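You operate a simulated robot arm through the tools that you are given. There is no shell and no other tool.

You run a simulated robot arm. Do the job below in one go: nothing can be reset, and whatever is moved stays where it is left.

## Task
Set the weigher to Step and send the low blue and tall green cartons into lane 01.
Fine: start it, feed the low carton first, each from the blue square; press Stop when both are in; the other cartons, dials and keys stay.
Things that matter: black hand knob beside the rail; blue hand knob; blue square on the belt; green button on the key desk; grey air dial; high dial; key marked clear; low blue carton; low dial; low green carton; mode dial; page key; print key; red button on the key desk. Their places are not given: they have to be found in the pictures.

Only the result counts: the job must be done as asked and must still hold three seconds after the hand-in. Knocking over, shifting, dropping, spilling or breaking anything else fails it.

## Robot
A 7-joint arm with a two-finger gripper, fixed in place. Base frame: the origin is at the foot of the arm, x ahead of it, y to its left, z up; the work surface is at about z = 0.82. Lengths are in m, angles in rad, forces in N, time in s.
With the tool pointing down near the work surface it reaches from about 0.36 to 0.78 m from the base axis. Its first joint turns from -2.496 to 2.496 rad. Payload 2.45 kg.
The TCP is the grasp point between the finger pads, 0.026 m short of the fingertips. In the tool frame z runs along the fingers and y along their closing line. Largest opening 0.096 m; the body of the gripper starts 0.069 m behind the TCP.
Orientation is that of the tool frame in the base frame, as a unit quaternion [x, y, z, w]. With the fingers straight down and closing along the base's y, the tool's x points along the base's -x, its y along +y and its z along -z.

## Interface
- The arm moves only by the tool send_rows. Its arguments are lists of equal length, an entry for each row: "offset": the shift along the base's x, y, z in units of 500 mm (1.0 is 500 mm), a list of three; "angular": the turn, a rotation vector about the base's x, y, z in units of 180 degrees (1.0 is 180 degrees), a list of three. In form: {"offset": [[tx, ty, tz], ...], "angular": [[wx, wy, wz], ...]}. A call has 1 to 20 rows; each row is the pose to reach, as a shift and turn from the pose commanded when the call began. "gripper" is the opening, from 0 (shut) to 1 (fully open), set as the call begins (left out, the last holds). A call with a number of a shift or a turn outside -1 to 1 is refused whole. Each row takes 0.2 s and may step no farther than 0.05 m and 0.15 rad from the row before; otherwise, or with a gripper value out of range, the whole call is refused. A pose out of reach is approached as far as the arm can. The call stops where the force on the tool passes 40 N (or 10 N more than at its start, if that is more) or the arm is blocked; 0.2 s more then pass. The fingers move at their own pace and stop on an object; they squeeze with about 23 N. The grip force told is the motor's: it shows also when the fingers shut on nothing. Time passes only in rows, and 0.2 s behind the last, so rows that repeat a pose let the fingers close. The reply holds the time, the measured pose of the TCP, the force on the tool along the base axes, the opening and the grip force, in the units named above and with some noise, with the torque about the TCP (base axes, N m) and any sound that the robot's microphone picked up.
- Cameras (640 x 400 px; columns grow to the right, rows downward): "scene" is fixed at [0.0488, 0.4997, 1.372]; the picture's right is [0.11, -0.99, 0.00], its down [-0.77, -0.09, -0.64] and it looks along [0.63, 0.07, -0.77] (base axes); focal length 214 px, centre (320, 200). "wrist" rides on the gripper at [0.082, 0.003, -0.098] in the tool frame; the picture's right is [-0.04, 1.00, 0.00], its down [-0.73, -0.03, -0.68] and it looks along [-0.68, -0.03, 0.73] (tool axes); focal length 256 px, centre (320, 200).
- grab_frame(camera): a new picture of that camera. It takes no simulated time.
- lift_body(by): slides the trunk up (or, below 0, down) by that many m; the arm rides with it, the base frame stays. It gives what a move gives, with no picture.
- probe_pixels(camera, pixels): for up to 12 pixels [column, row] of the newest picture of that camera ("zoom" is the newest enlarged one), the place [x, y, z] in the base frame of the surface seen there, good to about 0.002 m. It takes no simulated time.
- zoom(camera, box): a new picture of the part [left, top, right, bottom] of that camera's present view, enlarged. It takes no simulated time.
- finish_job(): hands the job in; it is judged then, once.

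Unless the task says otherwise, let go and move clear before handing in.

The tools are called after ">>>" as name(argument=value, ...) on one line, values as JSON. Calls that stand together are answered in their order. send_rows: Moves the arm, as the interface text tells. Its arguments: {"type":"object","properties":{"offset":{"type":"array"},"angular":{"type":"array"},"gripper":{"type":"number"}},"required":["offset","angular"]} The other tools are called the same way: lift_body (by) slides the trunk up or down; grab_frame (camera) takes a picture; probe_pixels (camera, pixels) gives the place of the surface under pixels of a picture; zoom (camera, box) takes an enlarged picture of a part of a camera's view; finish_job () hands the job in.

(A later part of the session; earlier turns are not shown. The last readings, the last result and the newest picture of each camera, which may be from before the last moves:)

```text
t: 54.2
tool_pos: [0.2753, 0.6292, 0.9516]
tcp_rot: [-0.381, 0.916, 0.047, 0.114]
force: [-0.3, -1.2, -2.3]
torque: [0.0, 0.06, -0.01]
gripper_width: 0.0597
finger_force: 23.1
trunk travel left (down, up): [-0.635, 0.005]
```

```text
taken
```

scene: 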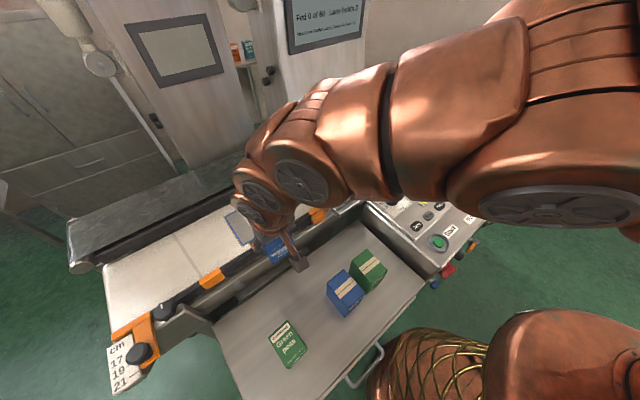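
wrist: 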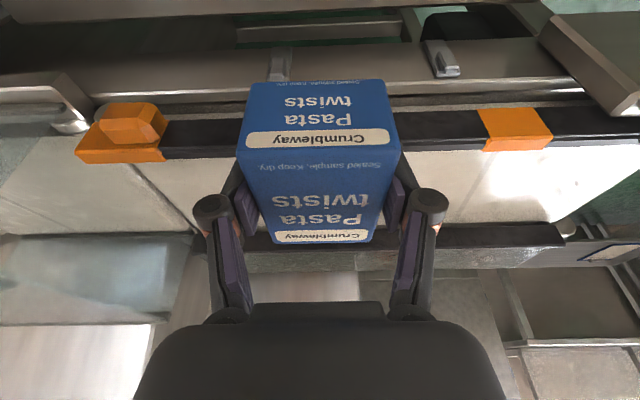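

The low blue carton hangs level in the grip (wrist 315,160) and the belt seam is unchanged. I'll carry it over the square to about (0.380,0.735) at z 0.93 and check.

>>> send_rows(offset=[[0.0524, 0.0527, 0.0], [0.1047, 0.1053, -0.01], [0.1571, 0.158, -0.025], [0.2094, 0.2106, -0.044], [0.2094, 0.2106, -0.044]], angular=[[0, 0, 0], [0, 0, 0], [0, 0, 0], [0, 0, 0], [0, 0, 0]])

>>> grab_frame(camera="scene")

>>> grab_frame(camera="wrist")

```text
t: 55.4
tool_pos: [0.3825, 0.7325, 0.9266]
tcp_rot: [-0.38, 0.916, 0.047, 0.115]
force: [1.7, -0.2, -0.8]
torque: [0.02, 0.05, 0.01]
gripper_width: 0.0592
finger_force: 23.1
trunk travel left (down, up): [-0.635, 0.005]
```

```text
taken
```

scene: 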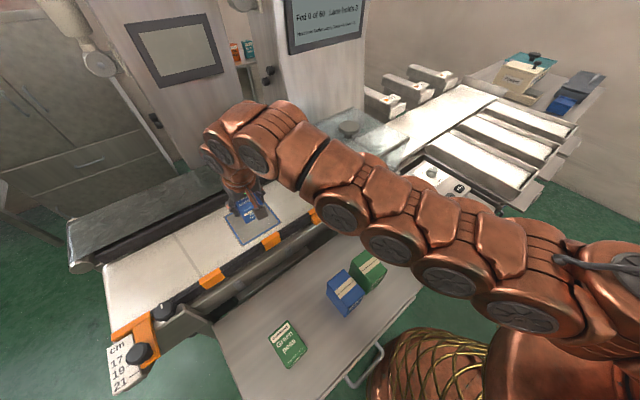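

```text
taken
```

wrist: 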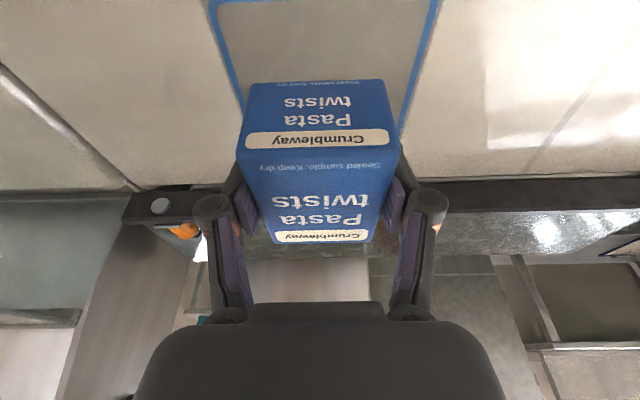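

The carton is over the square at (0.3825,0.7325) and all in reach. I'll lower it to just above the belt, TCP about 0.876.

>>> send_rows(offset=[[0, 0, -0.04], [0, 0, -0.08], [0, 0, -0.1], [0, 0, -0.1]], angular=[[0, 0, 0], [0, 0, 0], [0, 0, 0], [0, 0, 0]])

>>> zoom(camera="scene", box=[190, 160, 330, 270])

>>> grab_frame(camera="wrist")

```text
t: 56.4
tool_pos: [0.3797, 0.7345, 0.8787]
tcp_rot: [-0.382, 0.916, 0.048, 0.114]
force: [-0.6, 0.0, -1.1]
torque: [0.03, -0.03, 0.02]
gripper_width: 0.0593
finger_force: 23.2
trunk travel left (down, up): [-0.635, 0.005]
```

```text
3.64 times, centred on (260, 215) of scene
```

zoom: 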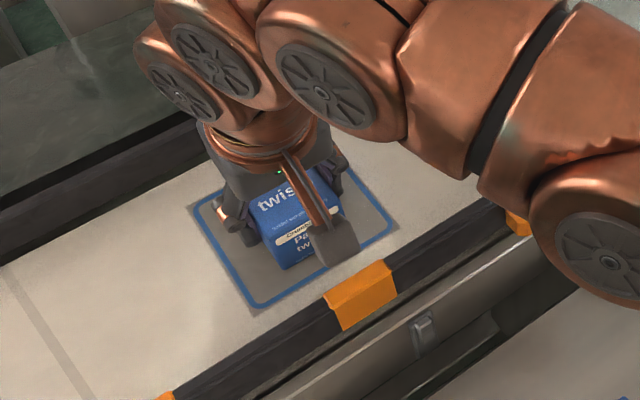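

```text
taken
```

wrist: 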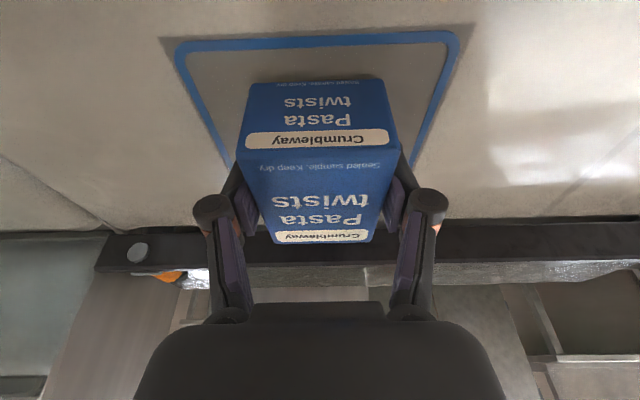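

The carton is inside the square's outline and about 7 mm above the belt. I'll lower it in 1–2 mm steps until it just touches.

>>> send_rows(offset=[[0, 0, -0.004], [0, 0, -0.008], [0, 0, -0.011], [0, 0, -0.011]], angular=[[0, 0, 0], [0, 0, 0], [0, 0, 0], [0, 0, 0]])

```text
t: 57.4
tool_pos: [0.3824, 0.7345, 0.874]
tcp_rot: [-0.381, 0.916, 0.048, 0.114]
force: [-1.2, -0.2, -1.3]
torque: [0.02, 0.0, 0.01]
gripper_width: 0.0596
finger_force: 23.1
trunk travel left (down, up): [-0.635, 0.005]
```

>>> zoom(camera="scene", box=[215, 190, 305, 250])

>>> send_rows(offset=[[0, 0, -0.002], [0, 0, -0.004], [0, 0, -0.004]], angular=[[0, 0, 0], [0, 0, 0], [0, 0, 0]])

>>> zoom(camera="scene", box=[215, 190, 305, 250])

```text
6.67 times, centred on (260, 220) of scene
```

zoom: 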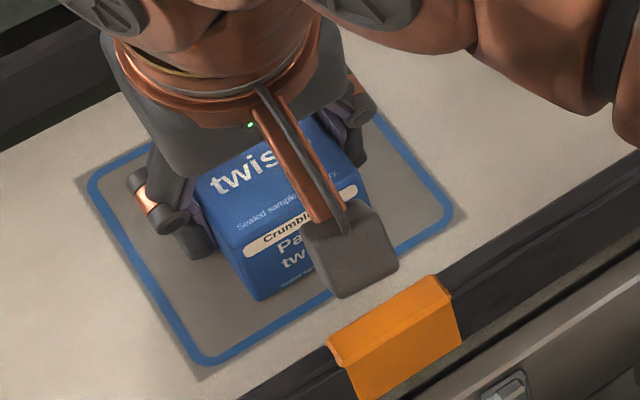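

```text
t: 58.2
tool_pos: [0.3809, 0.7338, 0.8731]
tcp_rot: [-0.382, 0.916, 0.047, 0.113]
force: [-0.5, -0.8, -1.6]
torque: [-0.03, 0.01, 0.02]
gripper_width: 0.0594
finger_force: 23.3
trunk travel left (down, up): [-0.635, 0.005]
```

```text
6.67 times, centred on (260, 220) of scene
```

zoom: 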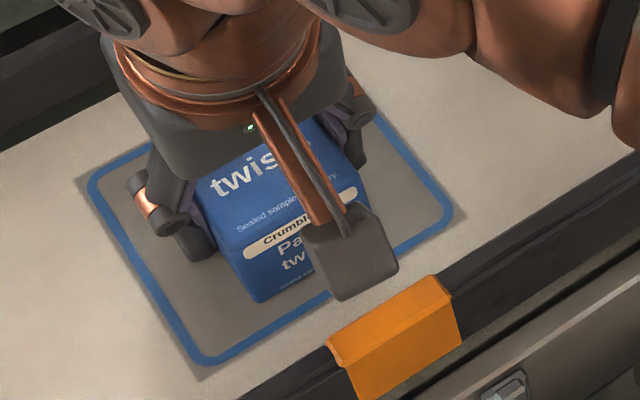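

There's no contact yet (force z about -1.6 N, just the carton's weight). I'll go down 1.5 mm more.

>>> send_rows(offset=[[0, 0, -0.002], [0, 0, -0.003], [0, 0, -0.003]], angular=[[0, 0, 0], [0, 0, 0], [0, 0, 0]])

```text
t: 59.0
tool_pos: [0.3803, 0.7366, 0.8711]
tcp_rot: [-0.381, 0.916, 0.048, 0.114]
force: [0.5, 0.2, 8.1]
torque: [0.24, 0.01, -0.01]
gripper_width: 0.0597
finger_force: 22.5
trunk travel left (down, up): [-0.635, 0.005]
```

Contact is felt at force z +8 N, so the carton stands on the belt inside the square. I'll open fully and withdraw along the tool axis.

>>> send_rows(offset=[[0, 0, 0.0], [-0.0041, -0.0041, 0.0233], [-0.0205, -0.0205, 0.1164], [-0.05, -0.05, 0.19]], angular=[[0, 0, 0], [0, 0, 0], [0, 0, 0], [0, 0, 0]], gripper=1.0)

>>> grab_frame(camera="scene")

>>> grab_frame(camera="wrist")

```text
t: 60.0
tool_pos: [0.3561, 0.7087, 0.9663]
tcp_rot: [-0.381, 0.916, 0.048, 0.114]
force: [-0.6, 0.6, -1.1]
torque: [-0.06, -0.01, 0.0]
gripper_width: 0.0962
finger_force: 0.0
trunk travel left (down, up): [-0.635, 0.005]
```

```text
taken
```

scene: 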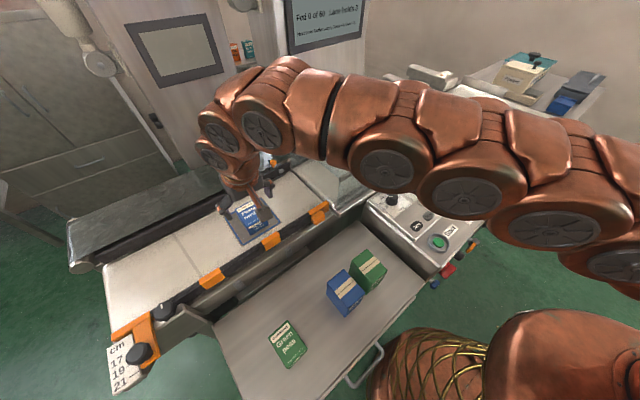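

```text
taken
```

wrist: 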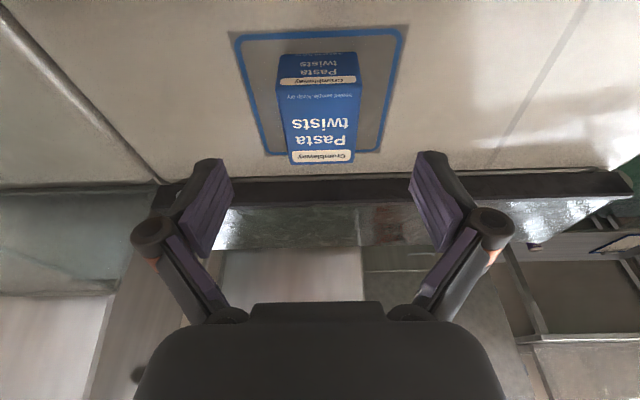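

The low blue carton stands on the square (wrist 318,105) and my hand is clear. I'll back off and watch whether the belt picks it up.

>>> send_rows(offset=[[-0.057, -0.059, 0.0], [-0.115, -0.118, 0.0], [-0.172, -0.177, 0.0], [-0.172, -0.177, 0.0]], angular=[[0, 0, 0], [0, 0, 0], [0, 0, 0], [0, 0, 0]])

>>> grab_frame(camera="scene")

>>> grab_frame(camera="wrist")

>>> zoom(camera="scene", box=[280, 0, 370, 56])

```text
t: 61.0
tool_pos: [0.2679, 0.6199, 0.9651]
tcp_rot: [-0.381, 0.916, 0.047, 0.114]
force: [0.3, 0.2, 0.6]
torque: [-0.01, -0.01, 0.0]
gripper_width: 0.0958
finger_force: 0.0
trunk travel left (down, up): [-0.635, 0.005]
```

```text
taken
```

scene: 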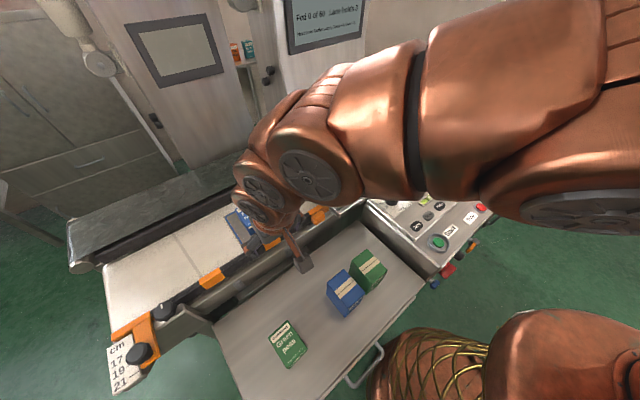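

```text
taken
```

wrist: 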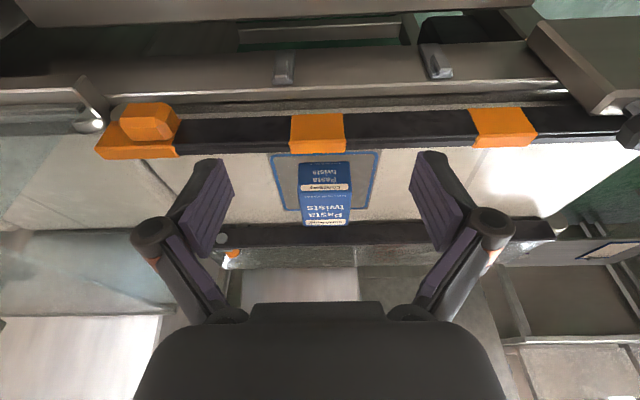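

```text
7.11 times, centred on (325, 28) of scene
```

zoom: 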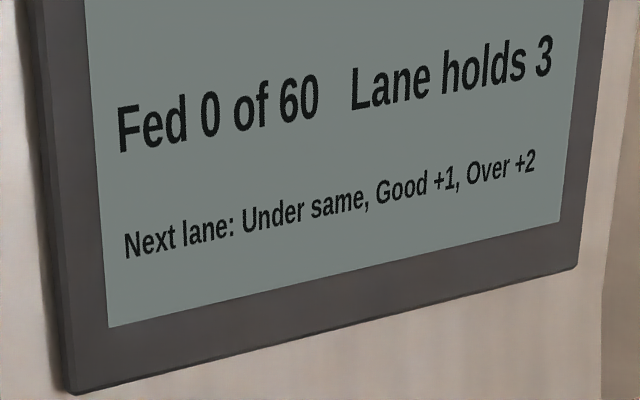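

The carton still stands on the square and the screen reads "Fed 0 of 60", so the belt isn't running yet. I'll wait a couple of seconds at this spot and check again.

>>> send_rows(offset=[[0, 0, 0], [0, 0, 0], [0, 0, 0], [0, 0, 0], [0, 0, 0], [0, 0, 0], [0, 0, 0], [0, 0, 0], [0, 0, 0], [0, 0, 0]], angular=[[0, 0, 0], [0, 0, 0], [0, 0, 0], [0, 0, 0], [0, 0, 0], [0, 0, 0], [0, 0, 0], [0, 0, 0], [0, 0, 0], [0, 0, 0]])

>>> grab_frame(camera="wrist")

>>> zoom(camera="scene", box=[360, 190, 510, 290])

>>> zoom(camera="scene", box=[60, 130, 340, 390])

```text
t: 63.2
tool_pos: [0.2702, 0.6206, 0.9659]
tcp_rot: [-0.382, 0.916, 0.048, 0.114]
force: [0.2, 1.3, 0.5]
torque: [-0.04, -0.02, 0.03]
gripper_width: 0.0961
finger_force: 0.1
trunk travel left (down, up): [-0.635, 0.005]
```

```text
taken
```

wrist: 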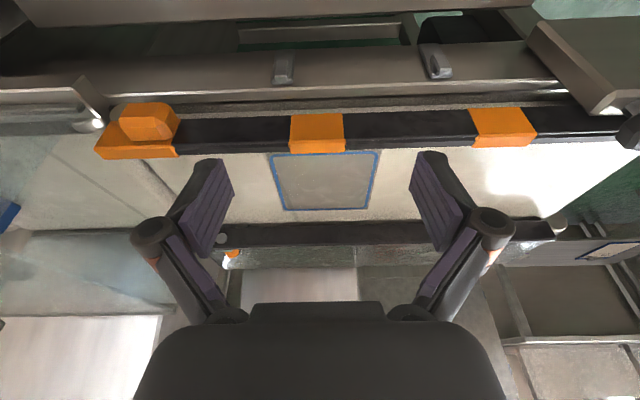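

```text
4.00 times, centred on (435, 240) of scene
```

zoom: 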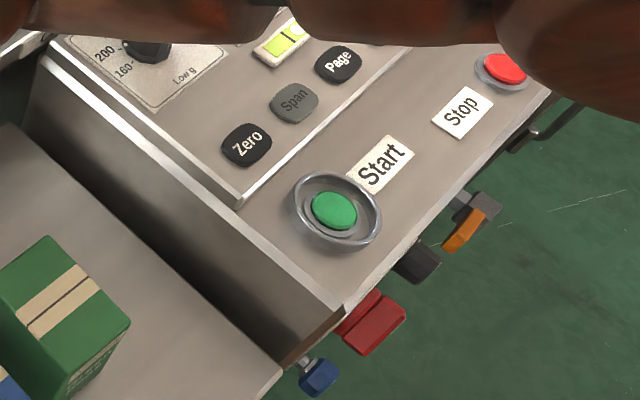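

```text
1.54 times, centred on (200, 260) of scene
```

zoom: 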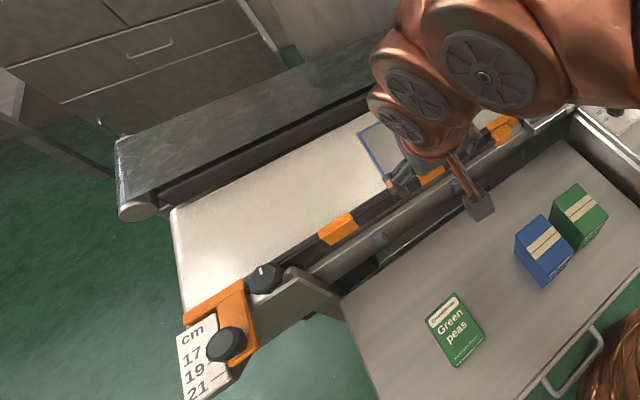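

The belt has started on its own: the square is empty and the blue carton shows at the left edge of the wrist view (5,215), under the cover. I'll follow it and read the screen.

>>> zoom(camera="scene", box=[280, 0, 370, 56])

>>> send_rows(offset=[[0, 0, 0], [0, 0, 0], [0, 0, 0], [0, 0, 0], [0, 0, 0]], angular=[[0, 0, 0], [0, 0, 0], [0, 0, 0], [0, 0, 0], [0, 0, 0]])

>>> grab_frame(camera="scene")

>>> zoom(camera="scene", box=[280, 0, 370, 56])

>>> grab_frame(camera="wrist")

```text
7.11 times, centred on (325, 28) of scene
```

zoom: 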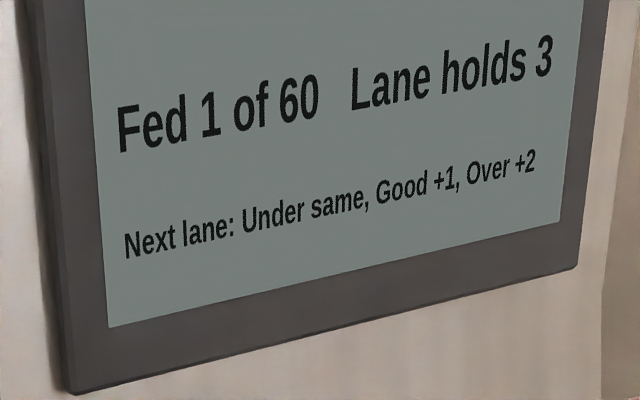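

```text
t: 64.4
tool_pos: [0.2685, 0.621, 0.9641]
tcp_rot: [-0.381, 0.916, 0.048, 0.114]
force: [0.1, -0.6, 0.0]
torque: [0.04, 0.0, 0.01]
gripper_width: 0.0962
finger_force: 0.1
trunk travel left (down, up): [-0.635, 0.005]
```

```text
taken
```

scene: 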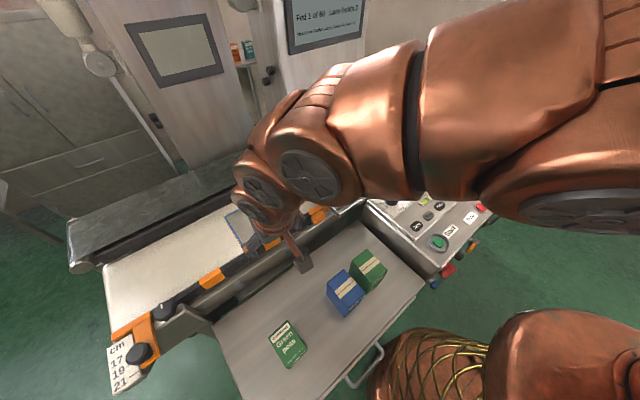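

```text
7.11 times, centred on (325, 28) of scene
```

zoom: 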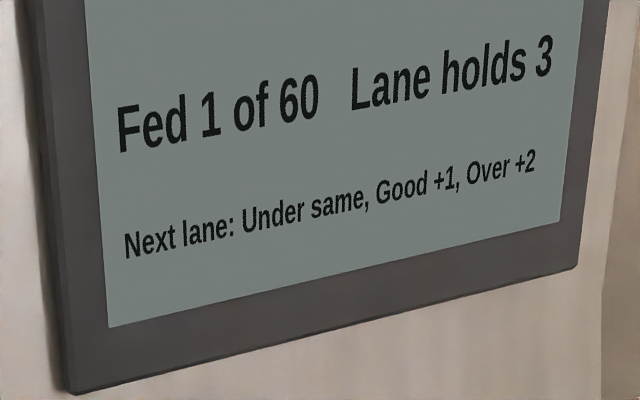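

```text
taken
```

wrist: 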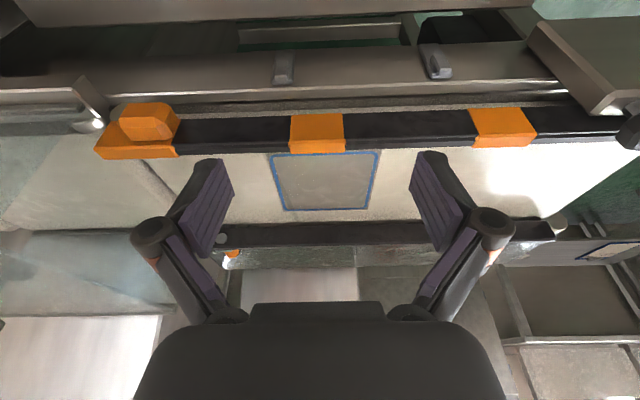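

The screen now reads "Fed 1 of 60" and the square is free. I'll straighten the tool here and then move above the tall green carton at (0.291,0.396), which also clears the scene view of the lanes.

>>> send_rows(offset=[[0, 0, 0], [0, 0, 0], [0, 0, 0], [0, 0, 0]], angular=[[-0.01375, 0.01375, 0], [-0.0275, 0.0275, 0], [-0.04125, 0.04125, 0], [-0.055, 0.055, 0]])

>>> grab_frame(camera="scene")

```text
t: 65.4
tool_pos: [0.2697, 0.621, 0.9652]
tcp_rot: [-0.385, 0.923, 0.001, 0.002]
force: [-0.7, -0.3, -0.3]
torque: [0.01, -0.05, 0.03]
gripper_width: 0.0962
finger_force: 0.0
trunk travel left (down, up): [-0.635, 0.005]
```

```text
taken
```

scene: 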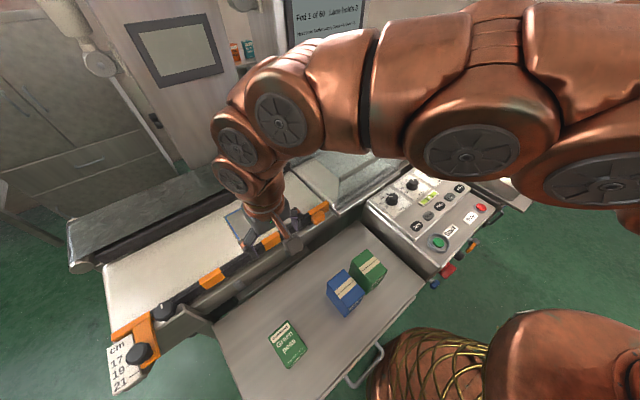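

The tool is straight. I'll move over the tall green carton at z 0.94.

>>> send_rows(offset=[[0.007, -0.075, 0], [0.014, -0.15, 0], [0.021, -0.225, -0.01], [0.028, -0.3, -0.02], [0.035, -0.375, -0.035], [0.042, -0.45, -0.05], [0.042, -0.45, -0.05]], angular=[[0, 0, 0], [0, 0, 0], [0, 0, 0], [0, 0, 0], [0, 0, 0], [0, 0, 0], [0, 0, 0]], gripper=0.75)

>>> grab_frame(camera="scene")

>>> grab_frame(camera="wrist")

```text
t: 67.0
tool_pos: [0.2911, 0.3956, 0.9414]
tcp_rot: [-0.386, 0.923, 0.002, 0.001]
force: [0.2, -1.0, -0.2]
torque: [0.03, 0.0, 0.0]
gripper_width: 0.0719
finger_force: 0.0
trunk travel left (down, up): [-0.635, 0.005]
```

```text
taken
```

scene: 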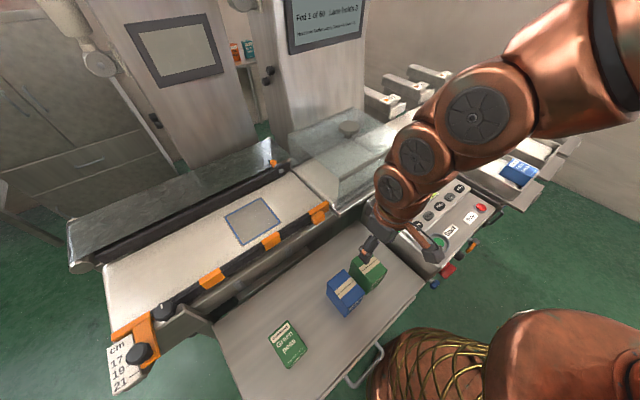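

```text
taken
```

wrist: 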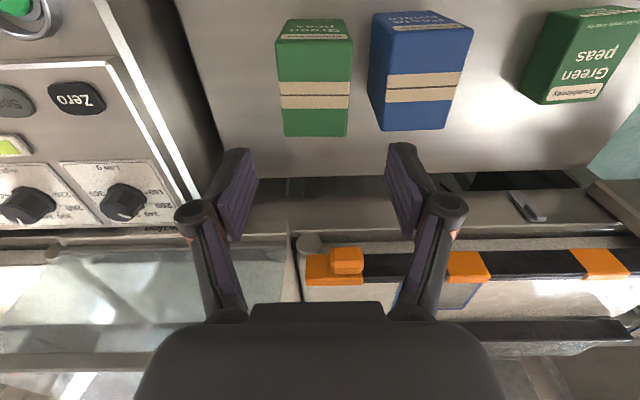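

The low blue carton is already lying in the first lane tray at scene (518,172). The tall green carton is under the hand at wrist (315,95). I'll zoom to confirm the lane and lower the straight tool to z 0.87.

>>> zoom(camera="scene", box=[360, 60, 600, 210])

>>> send_rows(offset=[[0, 0, -0.04], [0, 0, -0.09], [0, 0, -0.142], [0, 0, -0.142]], angular=[[0, 0, 0], [0, 0, 0], [0, 0, 0], [0, 0, 0]])

>>> grab_frame(camera="wrist")

```text
2.67 times, centred on (480, 135) of scene
```

zoom: 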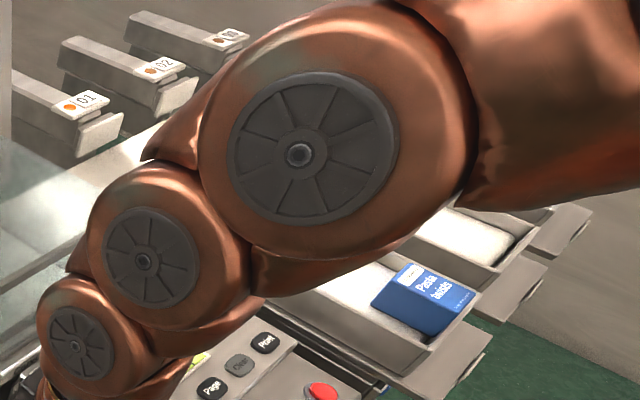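

```text
t: 68.0
tool_pos: [0.2919, 0.3958, 0.8689]
tcp_rot: [-0.384, 0.923, 0.001, 0.001]
force: [0.0, 0.4, 0.0]
torque: [0.04, -0.04, 0.03]
gripper_width: 0.0721
finger_force: 0.0
trunk travel left (down, up): [-0.635, 0.005]
```

```text
taken
```

wrist: 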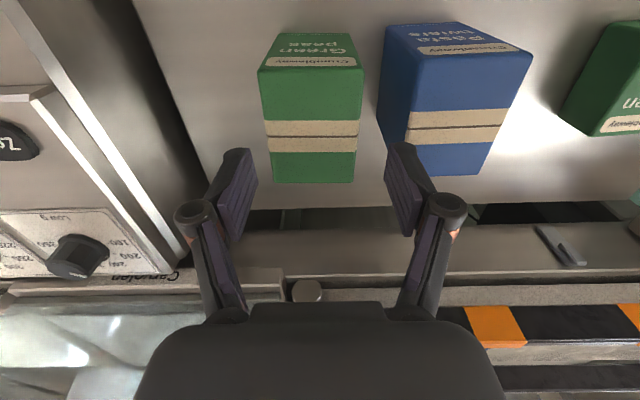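

The low blue carton lies in the lane opposite pusher 01. The straight tool is at z 0.869 over the tall green carton, so now I'll lean 14° in small steps.

>>> send_rows(offset=[[0, 0, 0.005], [0, 0, 0.01], [0, 0, 0.01], [0, 0, 0.01], [0, 0, 0.01], [0, 0, 0.01]], angular=[[0.011, -0.011, 0], [0.022, -0.022, 0], [0.033, -0.033, 0], [0.044, -0.044, 0], [0.055, -0.055, 0], [0.055, -0.055, 0]])

>>> grab_frame(camera="wrist")

>>> grab_frame(camera="scene")

```text
t: 69.4
tool_pos: [0.291, 0.3962, 0.8751]
tcp_rot: [-0.382, 0.916, 0.048, 0.115]
force: [0.0, -0.6, 0.1]
torque: [-0.02, 0.0, -0.01]
gripper_width: 0.072
finger_force: 0.1
trunk travel left (down, up): [-0.635, 0.005]
```

```text
taken
```

wrist: 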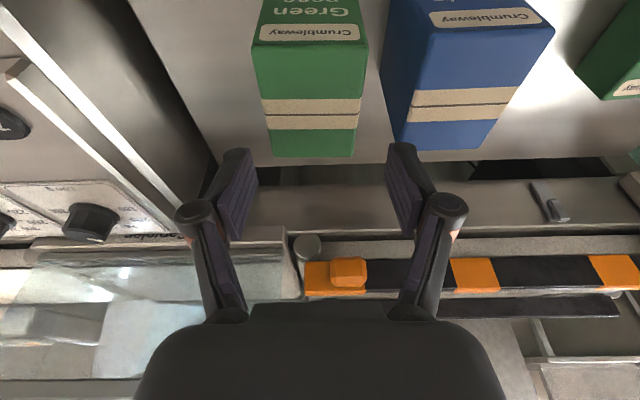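

```text
taken
```

scene: 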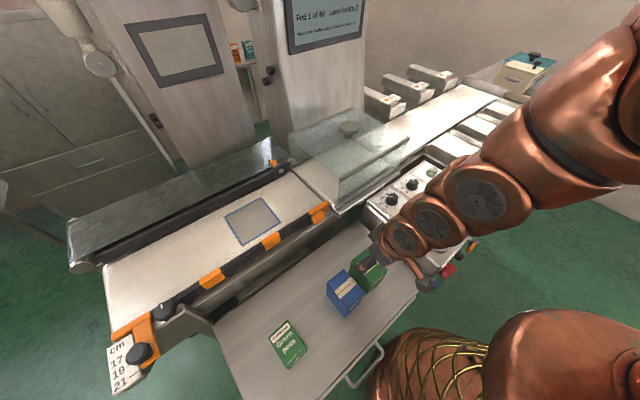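

It leaned cleanly at (0.291,0.396,0.875). The tall green carton's top looks a few mm towards +u (columns 272–355 against finger centre 320), so I'll enlarge to measure it.

>>> zoom(camera="wrist", box=[200, 10, 440, 190])

>>> probe_pixels(camera="zoom", pixels=[[150, 95], [440, 95], [195, 385], [410, 385], [310, 240], [160, 150], [428, 150], [505, 200], [560, 340], [300, 380], [490, 240], [40, 300]])

```text
2.22 times, centred on (320, 100) of wrist
```

zoom: 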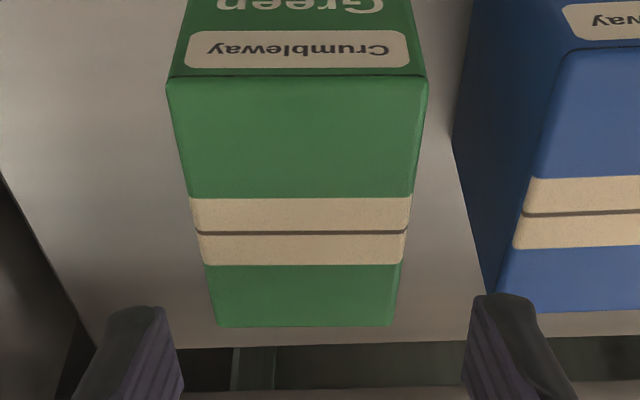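

```text
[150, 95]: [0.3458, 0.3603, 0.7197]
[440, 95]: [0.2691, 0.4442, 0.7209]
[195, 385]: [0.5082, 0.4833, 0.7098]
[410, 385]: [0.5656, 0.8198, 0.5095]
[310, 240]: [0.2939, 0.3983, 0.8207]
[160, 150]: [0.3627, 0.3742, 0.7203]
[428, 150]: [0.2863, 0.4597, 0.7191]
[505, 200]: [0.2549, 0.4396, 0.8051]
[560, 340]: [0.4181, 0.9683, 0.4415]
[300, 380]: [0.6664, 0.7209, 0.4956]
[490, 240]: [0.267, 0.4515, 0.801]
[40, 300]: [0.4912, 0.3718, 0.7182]
```

The tall green carton is about 0.0585 wide and lies 5 mm towards +u from the tool axis. I'll shift by that and descend to z 0.825, just below its top with the tips, and look.

>>> send_rows(offset=[[0.0074, -0.0074, 0], [0.0074, -0.0074, -0.03], [0.0074, -0.0074, -0.06], [0.0074, -0.0074, -0.09], [0.0074, -0.0074, -0.1], [0.0074, -0.0074, -0.1]], angular=[[0, 0, 0], [0, 0, 0], [0, 0, 0], [0, 0, 0], [0, 0, 0], [0, 0, 0]])

>>> grab_frame(camera="wrist")

>>> zoom(camera="wrist", box=[160, 10, 480, 260])

```text
t: 70.8
tool_pos: [0.2942, 0.3916, 0.8257]
tcp_rot: [-0.381, 0.916, 0.048, 0.114]
force: [-0.6, 0.2, -0.1]
torque: [-0.02, 0.01, 0.02]
gripper_width: 0.0721
finger_force: 0.0
trunk travel left (down, up): [-0.635, 0.005]
```

```text
taken
```

wrist: 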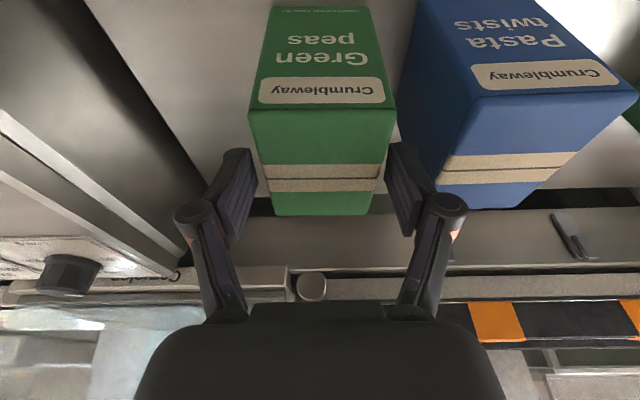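

```text
1.60 times, centred on (320, 135) of wrist
```

zoom: 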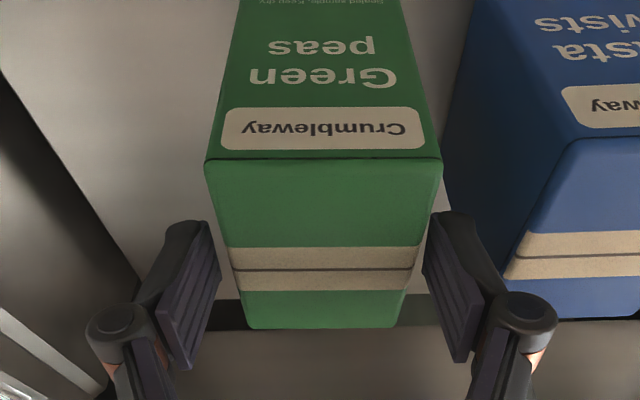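

The fingers straddle the tall green carton evenly. I'll go down 22 mm to z of about 0.803 and close.

>>> send_rows(offset=[[0, 0, -0.015], [0, 0, -0.03], [0, 0, -0.045], [0, 0, -0.045]], angular=[[0, 0, 0], [0, 0, 0], [0, 0, 0], [0, 0, 0]])

>>> zoom(camera="wrist", box=[160, 10, 480, 260])

```text
t: 71.8
tool_pos: [0.2952, 0.3935, 0.8032]
tcp_rot: [-0.38, 0.917, 0.047, 0.114]
force: [0.3, -0.1, -0.6]
torque: [0.0, -0.04, 0.02]
gripper_width: 0.0721
finger_force: 0.1
trunk travel left (down, up): [-0.635, 0.005]
```

```text
1.60 times, centred on (320, 135) of wrist
```

zoom: 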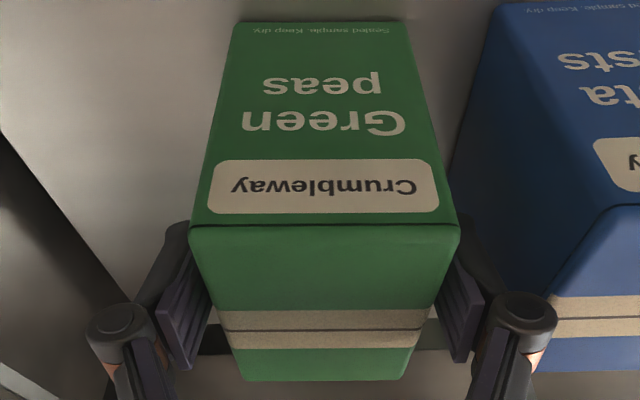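

Well centred with clear gaps. I'll close on the tall green carton.

>>> send_rows(offset=[[0, 0, 0], [0, 0, 0], [0, 0, 0]], angular=[[0, 0, 0], [0, 0, 0], [0, 0, 0]], gripper=0.3)

```text
t: 72.6
tool_pos: [0.2942, 0.3926, 0.8033]
tcp_rot: [-0.381, 0.916, 0.047, 0.114]
force: [-1.2, 0.7, 3.5]
torque: [0.03, 0.21, -0.13]
gripper_width: 0.0606
finger_force: 23.1
trunk travel left (down, up): [-0.635, 0.005]
```

The tall green carton is held (0.0606, 23 N). I'll lift it straight up and then outward and upstream, away from the tall blue one and the cover, checking on the way.

>>> send_rows(offset=[[0, 0, 0.04], [0, 0, 0.1], [0, 0, 0.17], [0.0283, 0.0283, 0.23], [0.0566, 0.0849, 0.28], [0.0636, 0.1485, 0.32], [0.0495, 0.2192, 0.35], [0.0495, 0.2192, 0.35]], angular=[[0, 0, 0], [0, 0, 0], [0, 0, 0], [0, 0, 0], [0, 0, 0], [0, 0, 0], [0, 0, 0], [0, 0, 0]])

>>> grab_frame(camera="scene")

>>> grab_frame(camera="wrist")

```text
t: 74.4
tool_pos: [0.3185, 0.5007, 0.9781]
tcp_rot: [-0.382, 0.916, 0.048, 0.114]
force: [-0.7, 0.4, -3.1]
torque: [-0.02, 0.0, -0.02]
gripper_width: 0.0598
finger_force: 22.8
trunk travel left (down, up): [-0.635, 0.005]
```

```text
taken
```

scene: 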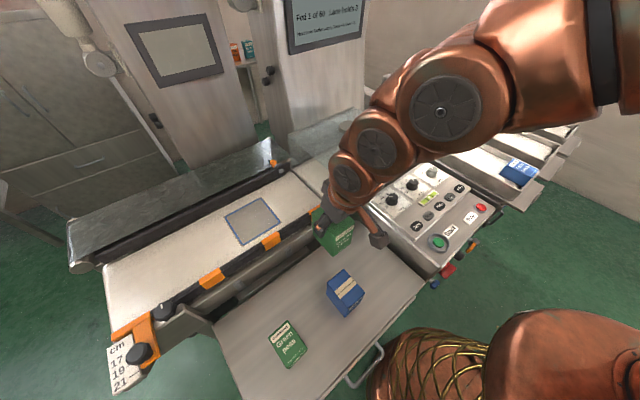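

```text
taken
```

wrist: 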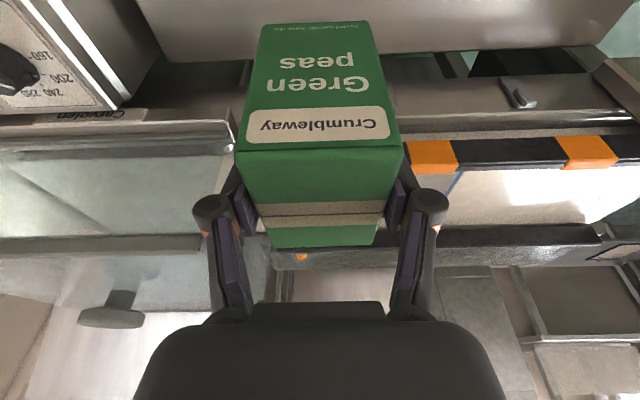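

The tall carton hangs straight at (0.319,0.501,0.978) with its bottom at about 0.893. I'll carry it upstream and over the rail to the square, stopping at about z 0.94.

>>> send_rows(offset=[[-0.0424, 0.0566, 0.016], [-0.0778, 0.1202, 0.028], [-0.1061, 0.1909, 0.028], [-0.0849, 0.2546, 0.028], [-0.0283, 0.3111, 0.028], [0.0283, 0.3677, 0.028], [0.0707, 0.4101, 0.01], [0.099, 0.4384, -0.03], [0.123, 0.4624, -0.074], [0.123, 0.4624, -0.074]], angular=[[0, 0, 0], [0, 0, 0], [0, 0, 0], [0, 0, 0], [0, 0, 0], [0, 0, 0], [0, 0, 0], [0, 0, 0], [0, 0, 0], [0, 0, 0]])

>>> grab_frame(camera="scene")

>>> grab_frame(camera="wrist")

```text
t: 76.6
tool_pos: [0.3805, 0.7332, 0.9377]
tcp_rot: [-0.382, 0.916, 0.048, 0.113]
force: [0.1, 0.9, -3.5]
torque: [-0.01, -0.03, -0.03]
gripper_width: 0.0597
finger_force: 22.5
trunk travel left (down, up): [-0.635, 0.005]
```

```text
taken
```

scene: 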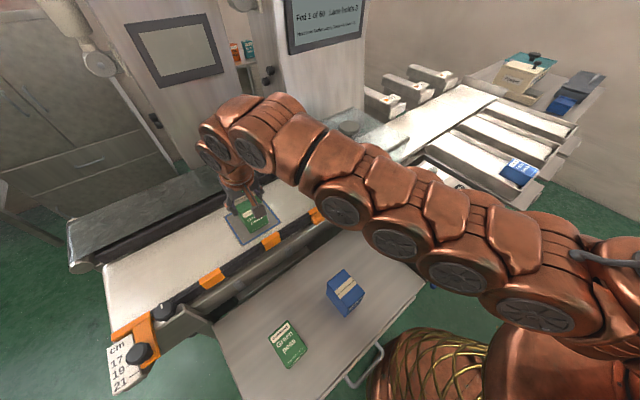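

```text
taken
```

wrist: 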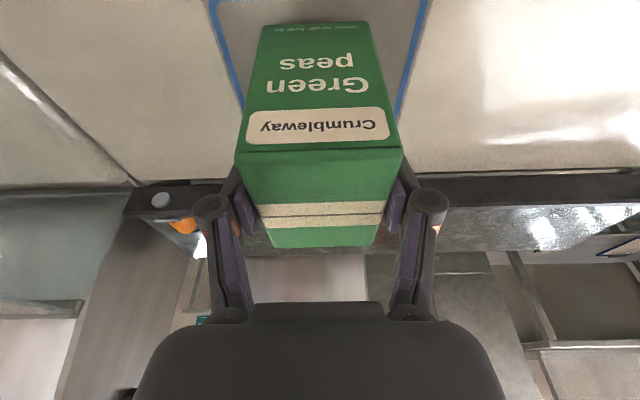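

The tall carton is above the square at (0.3805,0.7332,0.938). I'll lower it to about 2 mm above the belt.

>>> send_rows(offset=[[0, 0, -0.012], [0, 0, -0.022], [0, 0, -0.025], [0, 0, -0.025]], angular=[[0, 0, 0], [0, 0, 0], [0, 0, 0], [0, 0, 0]])

>>> zoom(camera="scene", box=[190, 160, 330, 270])

>>> grab_frame(camera="wrist")

```text
t: 77.6
tool_pos: [0.38, 0.7325, 0.9277]
tcp_rot: [-0.381, 0.916, 0.047, 0.114]
force: [0.0, -1.0, -3.6]
torque: [0.0, 0.0, 0.01]
gripper_width: 0.06
finger_force: 23.3
trunk travel left (down, up): [-0.635, 0.005]
```

```text
3.64 times, centred on (260, 215) of scene
```

zoom: 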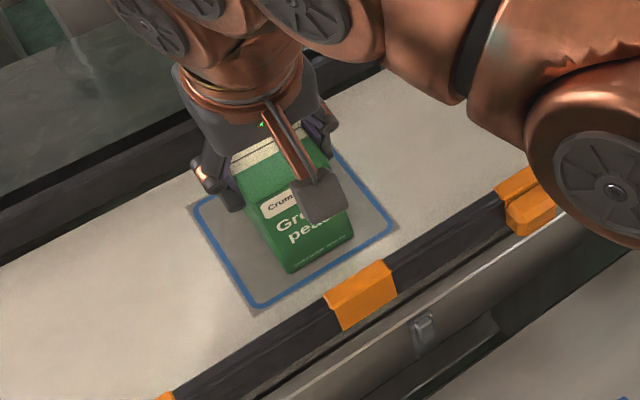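

```text
taken
```

wrist: 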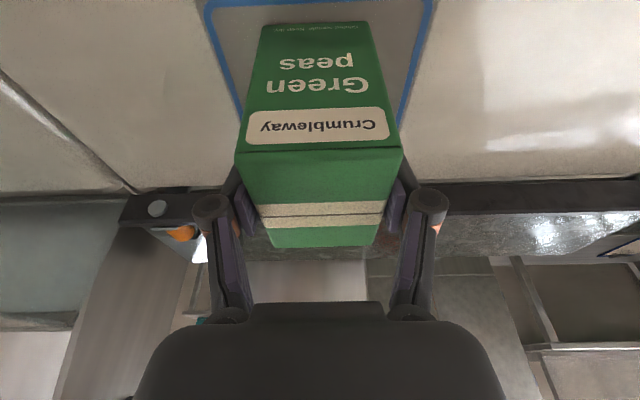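

The carton is inside the outline with a small gap below. I'll lower it in fine steps until I feel the belt.

>>> send_rows(offset=[[0, 0, -0.002], [0, 0, -0.004], [0, 0, -0.006], [0, 0, -0.006]], angular=[[0, 0, 0], [0, 0, 0], [0, 0, 0], [0, 0, 0]])

```text
t: 78.6
tool_pos: [0.3812, 0.7331, 0.9251]
tcp_rot: [-0.381, 0.916, 0.047, 0.114]
force: [-0.4, -0.2, -4.5]
torque: [-0.03, -0.01, -0.01]
gripper_width: 0.0598
finger_force: 23.5
trunk travel left (down, up): [-0.635, 0.005]
```

>>> send_rows(offset=[[0, 0, -0.002], [0, 0, -0.004], [0, 0, -0.004]], angular=[[0, 0, 0], [0, 0, 0], [0, 0, 0]])

```text
t: 79.4
tool_pos: [0.3821, 0.7327, 0.9233]
tcp_rot: [-0.381, 0.916, 0.049, 0.114]
force: [-1.6, -1.4, 6.6]
torque: [0.03, 0.29, -0.01]
gripper_width: 0.0597
finger_force: 22.7
trunk travel left (down, up): [-0.635, 0.005]
```

Contact is felt (force z +6.6 N) and the tall carton stands on the square. I'll open fully and withdraw up and inward.

>>> send_rows(offset=[[0, 0, 0], [-0.0141, -0.0141, 0.03], [-0.0424, -0.0424, 0.1], [-0.0849, -0.0849, 0.15], [-0.1414, -0.1414, 0.15]], angular=[[0, 0, 0], [0, 0, 0], [0, 0, 0], [0, 0, 0], [0, 0, 0]], gripper=1.0)

>>> grab_frame(camera="wrist")

>>> grab_frame(camera="scene")

```text
t: 80.6
tool_pos: [0.3136, 0.6591, 0.9994]
tcp_rot: [-0.381, 0.916, 0.048, 0.114]
force: [0.6, -0.3, -0.6]
torque: [-0.02, 0.0, -0.03]
gripper_width: 0.096
finger_force: 0.2
trunk travel left (down, up): [-0.635, 0.005]
```

```text
taken
```

wrist: 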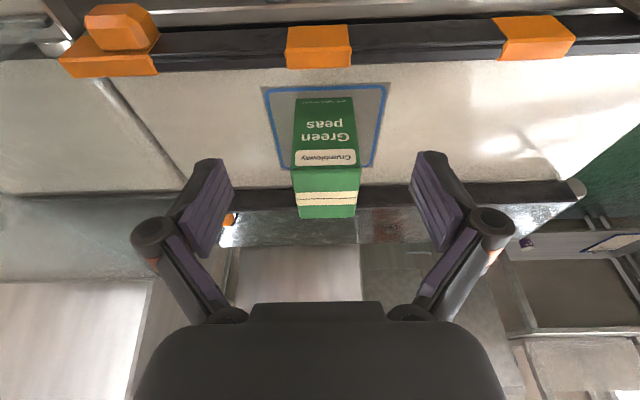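

```text
taken
```

scene: 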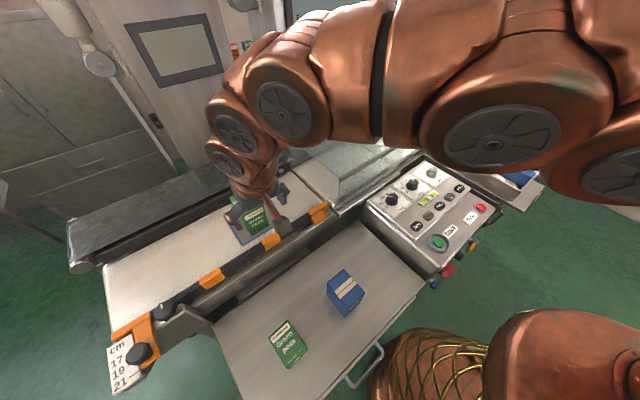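

The tall green carton stands upright on the square and my hand is clear. I'll back off a little, straighten the tool and wait for the belt.

>>> send_rows(offset=[[-0.04, -0.04, -0.02], [-0.08, -0.08, -0.04], [-0.08, -0.08, -0.04], [-0.08, -0.08, -0.04], [-0.08, -0.08, -0.04], [-0.08, -0.08, -0.04]], angular=[[0, 0, 0], [-0.011, 0.011, 0], [-0.022, 0.022, 0], [-0.033, 0.033, 0], [-0.044, 0.044, 0], [-0.055, 0.055, 0]])

>>> grab_frame(camera="wrist")

>>> grab_frame(camera="scene")

```text
t: 82.0
tool_pos: [0.2708, 0.6229, 0.977]
tcp_rot: [-0.384, 0.923, 0.0, 0.001]
force: [-0.3, 0.2, 0.7]
torque: [0.02, -0.03, -0.04]
gripper_width: 0.0958
finger_force: 0.1
trunk travel left (down, up): [-0.635, 0.005]
```

```text
taken
```

wrist: 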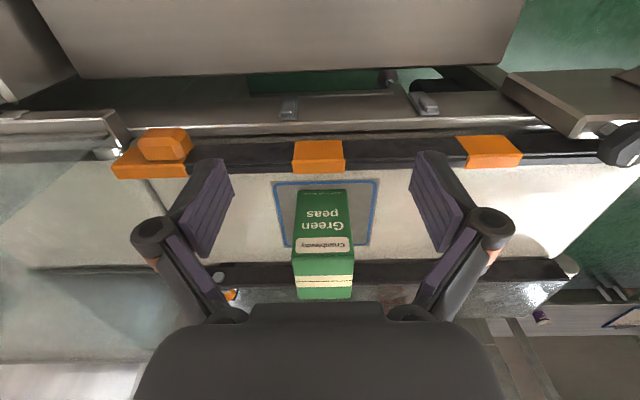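

```text
taken
```

scene: 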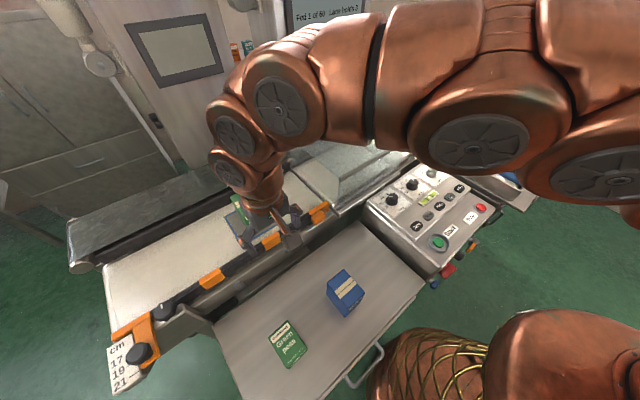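

The carton still waits on the square at t=82, as the first one did before the belt started. Meanwhile I'll move back over the tray towards the desk front with the fingers shut, which frees the view.

>>> send_rows(offset=[[0.0223, -0.0757, 0.005], [0.0446, -0.1514, 0.01], [0.0669, -0.2271, 0.015], [0.0891, -0.3029, 0.02], [0.1114, -0.3786, 0.025], [0.1337, -0.4543, 0.03], [0.156, -0.53, 0.035], [0.18, -0.606, 0.04]], angular=[[0, 0, -0.03], [0, 0, -0.06], [0, 0, -0.09], [0, 0, -0.12], [0, 0, -0.15], [0, 0, -0.185], [0, 0, -0.215], [0, 0, -0.25]], gripper=0.0)

>>> grab_frame(camera="scene")

>>> zoom(camera="scene", box=[280, 0, 370, 56])

```text
t: 83.8
tool_pos: [0.3598, 0.3216, 0.9974]
tcp_rot: [0.0, 1.0, 0.001, 0.002]
force: [-0.3, -0.1, 0.3]
torque: [-0.05, -0.01, -0.01]
gripper_width: 0.0
finger_force: 22.9
trunk travel left (down, up): [-0.635, 0.005]
```

```text
taken
```

scene: 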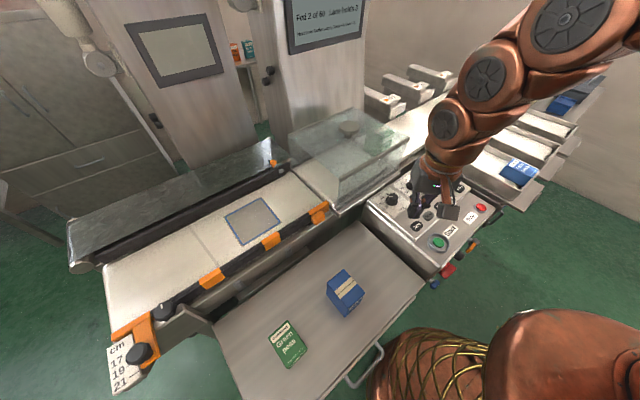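

```text
7.11 times, centred on (325, 28) of scene
```

zoom: 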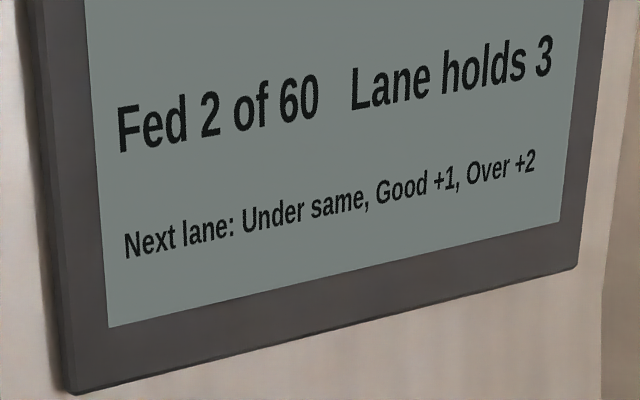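

The screen now reads "Fed 2 of 60" and the tall green carton has left the square. I'll move to a hover above the red Stop button at (0.541,0.016) while it travels.

>>> send_rows(offset=[[0.0453, -0.0765, -0.005], [0.0905, -0.153, -0.01], [0.1358, -0.2295, -0.02], [0.181, -0.306, -0.03], [0.2263, -0.3825, -0.05], [0.2715, -0.459, -0.07], [0.3168, -0.5355, -0.1], [0.362, -0.612, -0.14], [0.362, -0.612, -0.14]], angular=[[0, 0, 0], [0, 0, 0], [0, 0, 0], [0, 0, 0], [0, 0, 0], [0, 0, 0], [0, 0, 0], [0, 0, 0], [0, 0, 0]])

>>> grab_frame(camera="scene")

>>> grab_frame(camera="wrist")

>>> zoom(camera="scene", box=[340, 60, 600, 220])

```text
t: 85.8
tool_pos: [0.5418, 0.0119, 0.926]
tcp_rot: [-0.002, 1.0, 0.001, 0.002]
force: [0.7, -0.4, -0.9]
torque: [-0.05, -0.01, 0.01]
gripper_width: 0.0
finger_force: 23.1
trunk travel left (down, up): [-0.635, 0.005]
```

```text
taken
```

scene: 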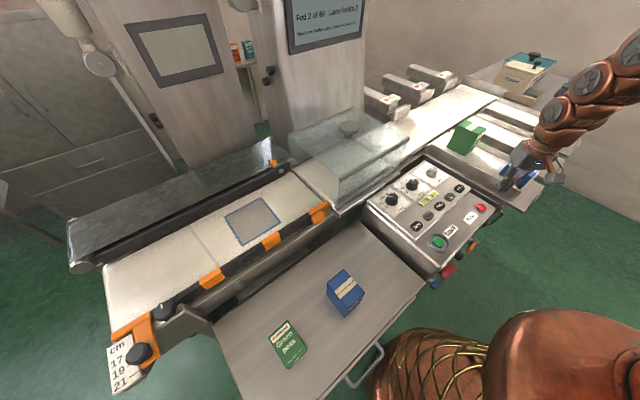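

```text
taken
```

wrist: 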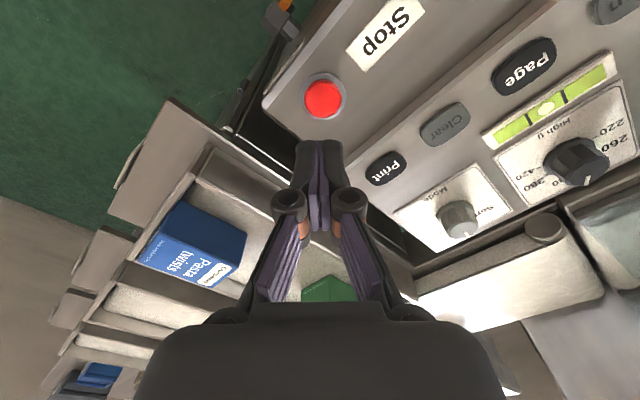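

```text
2.46 times, centred on (470, 140) of scene
```

zoom: 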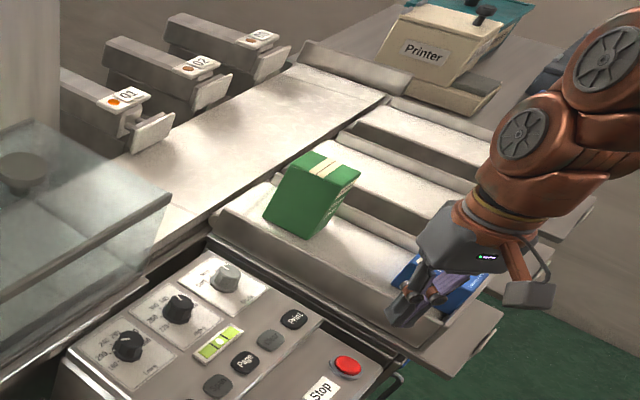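

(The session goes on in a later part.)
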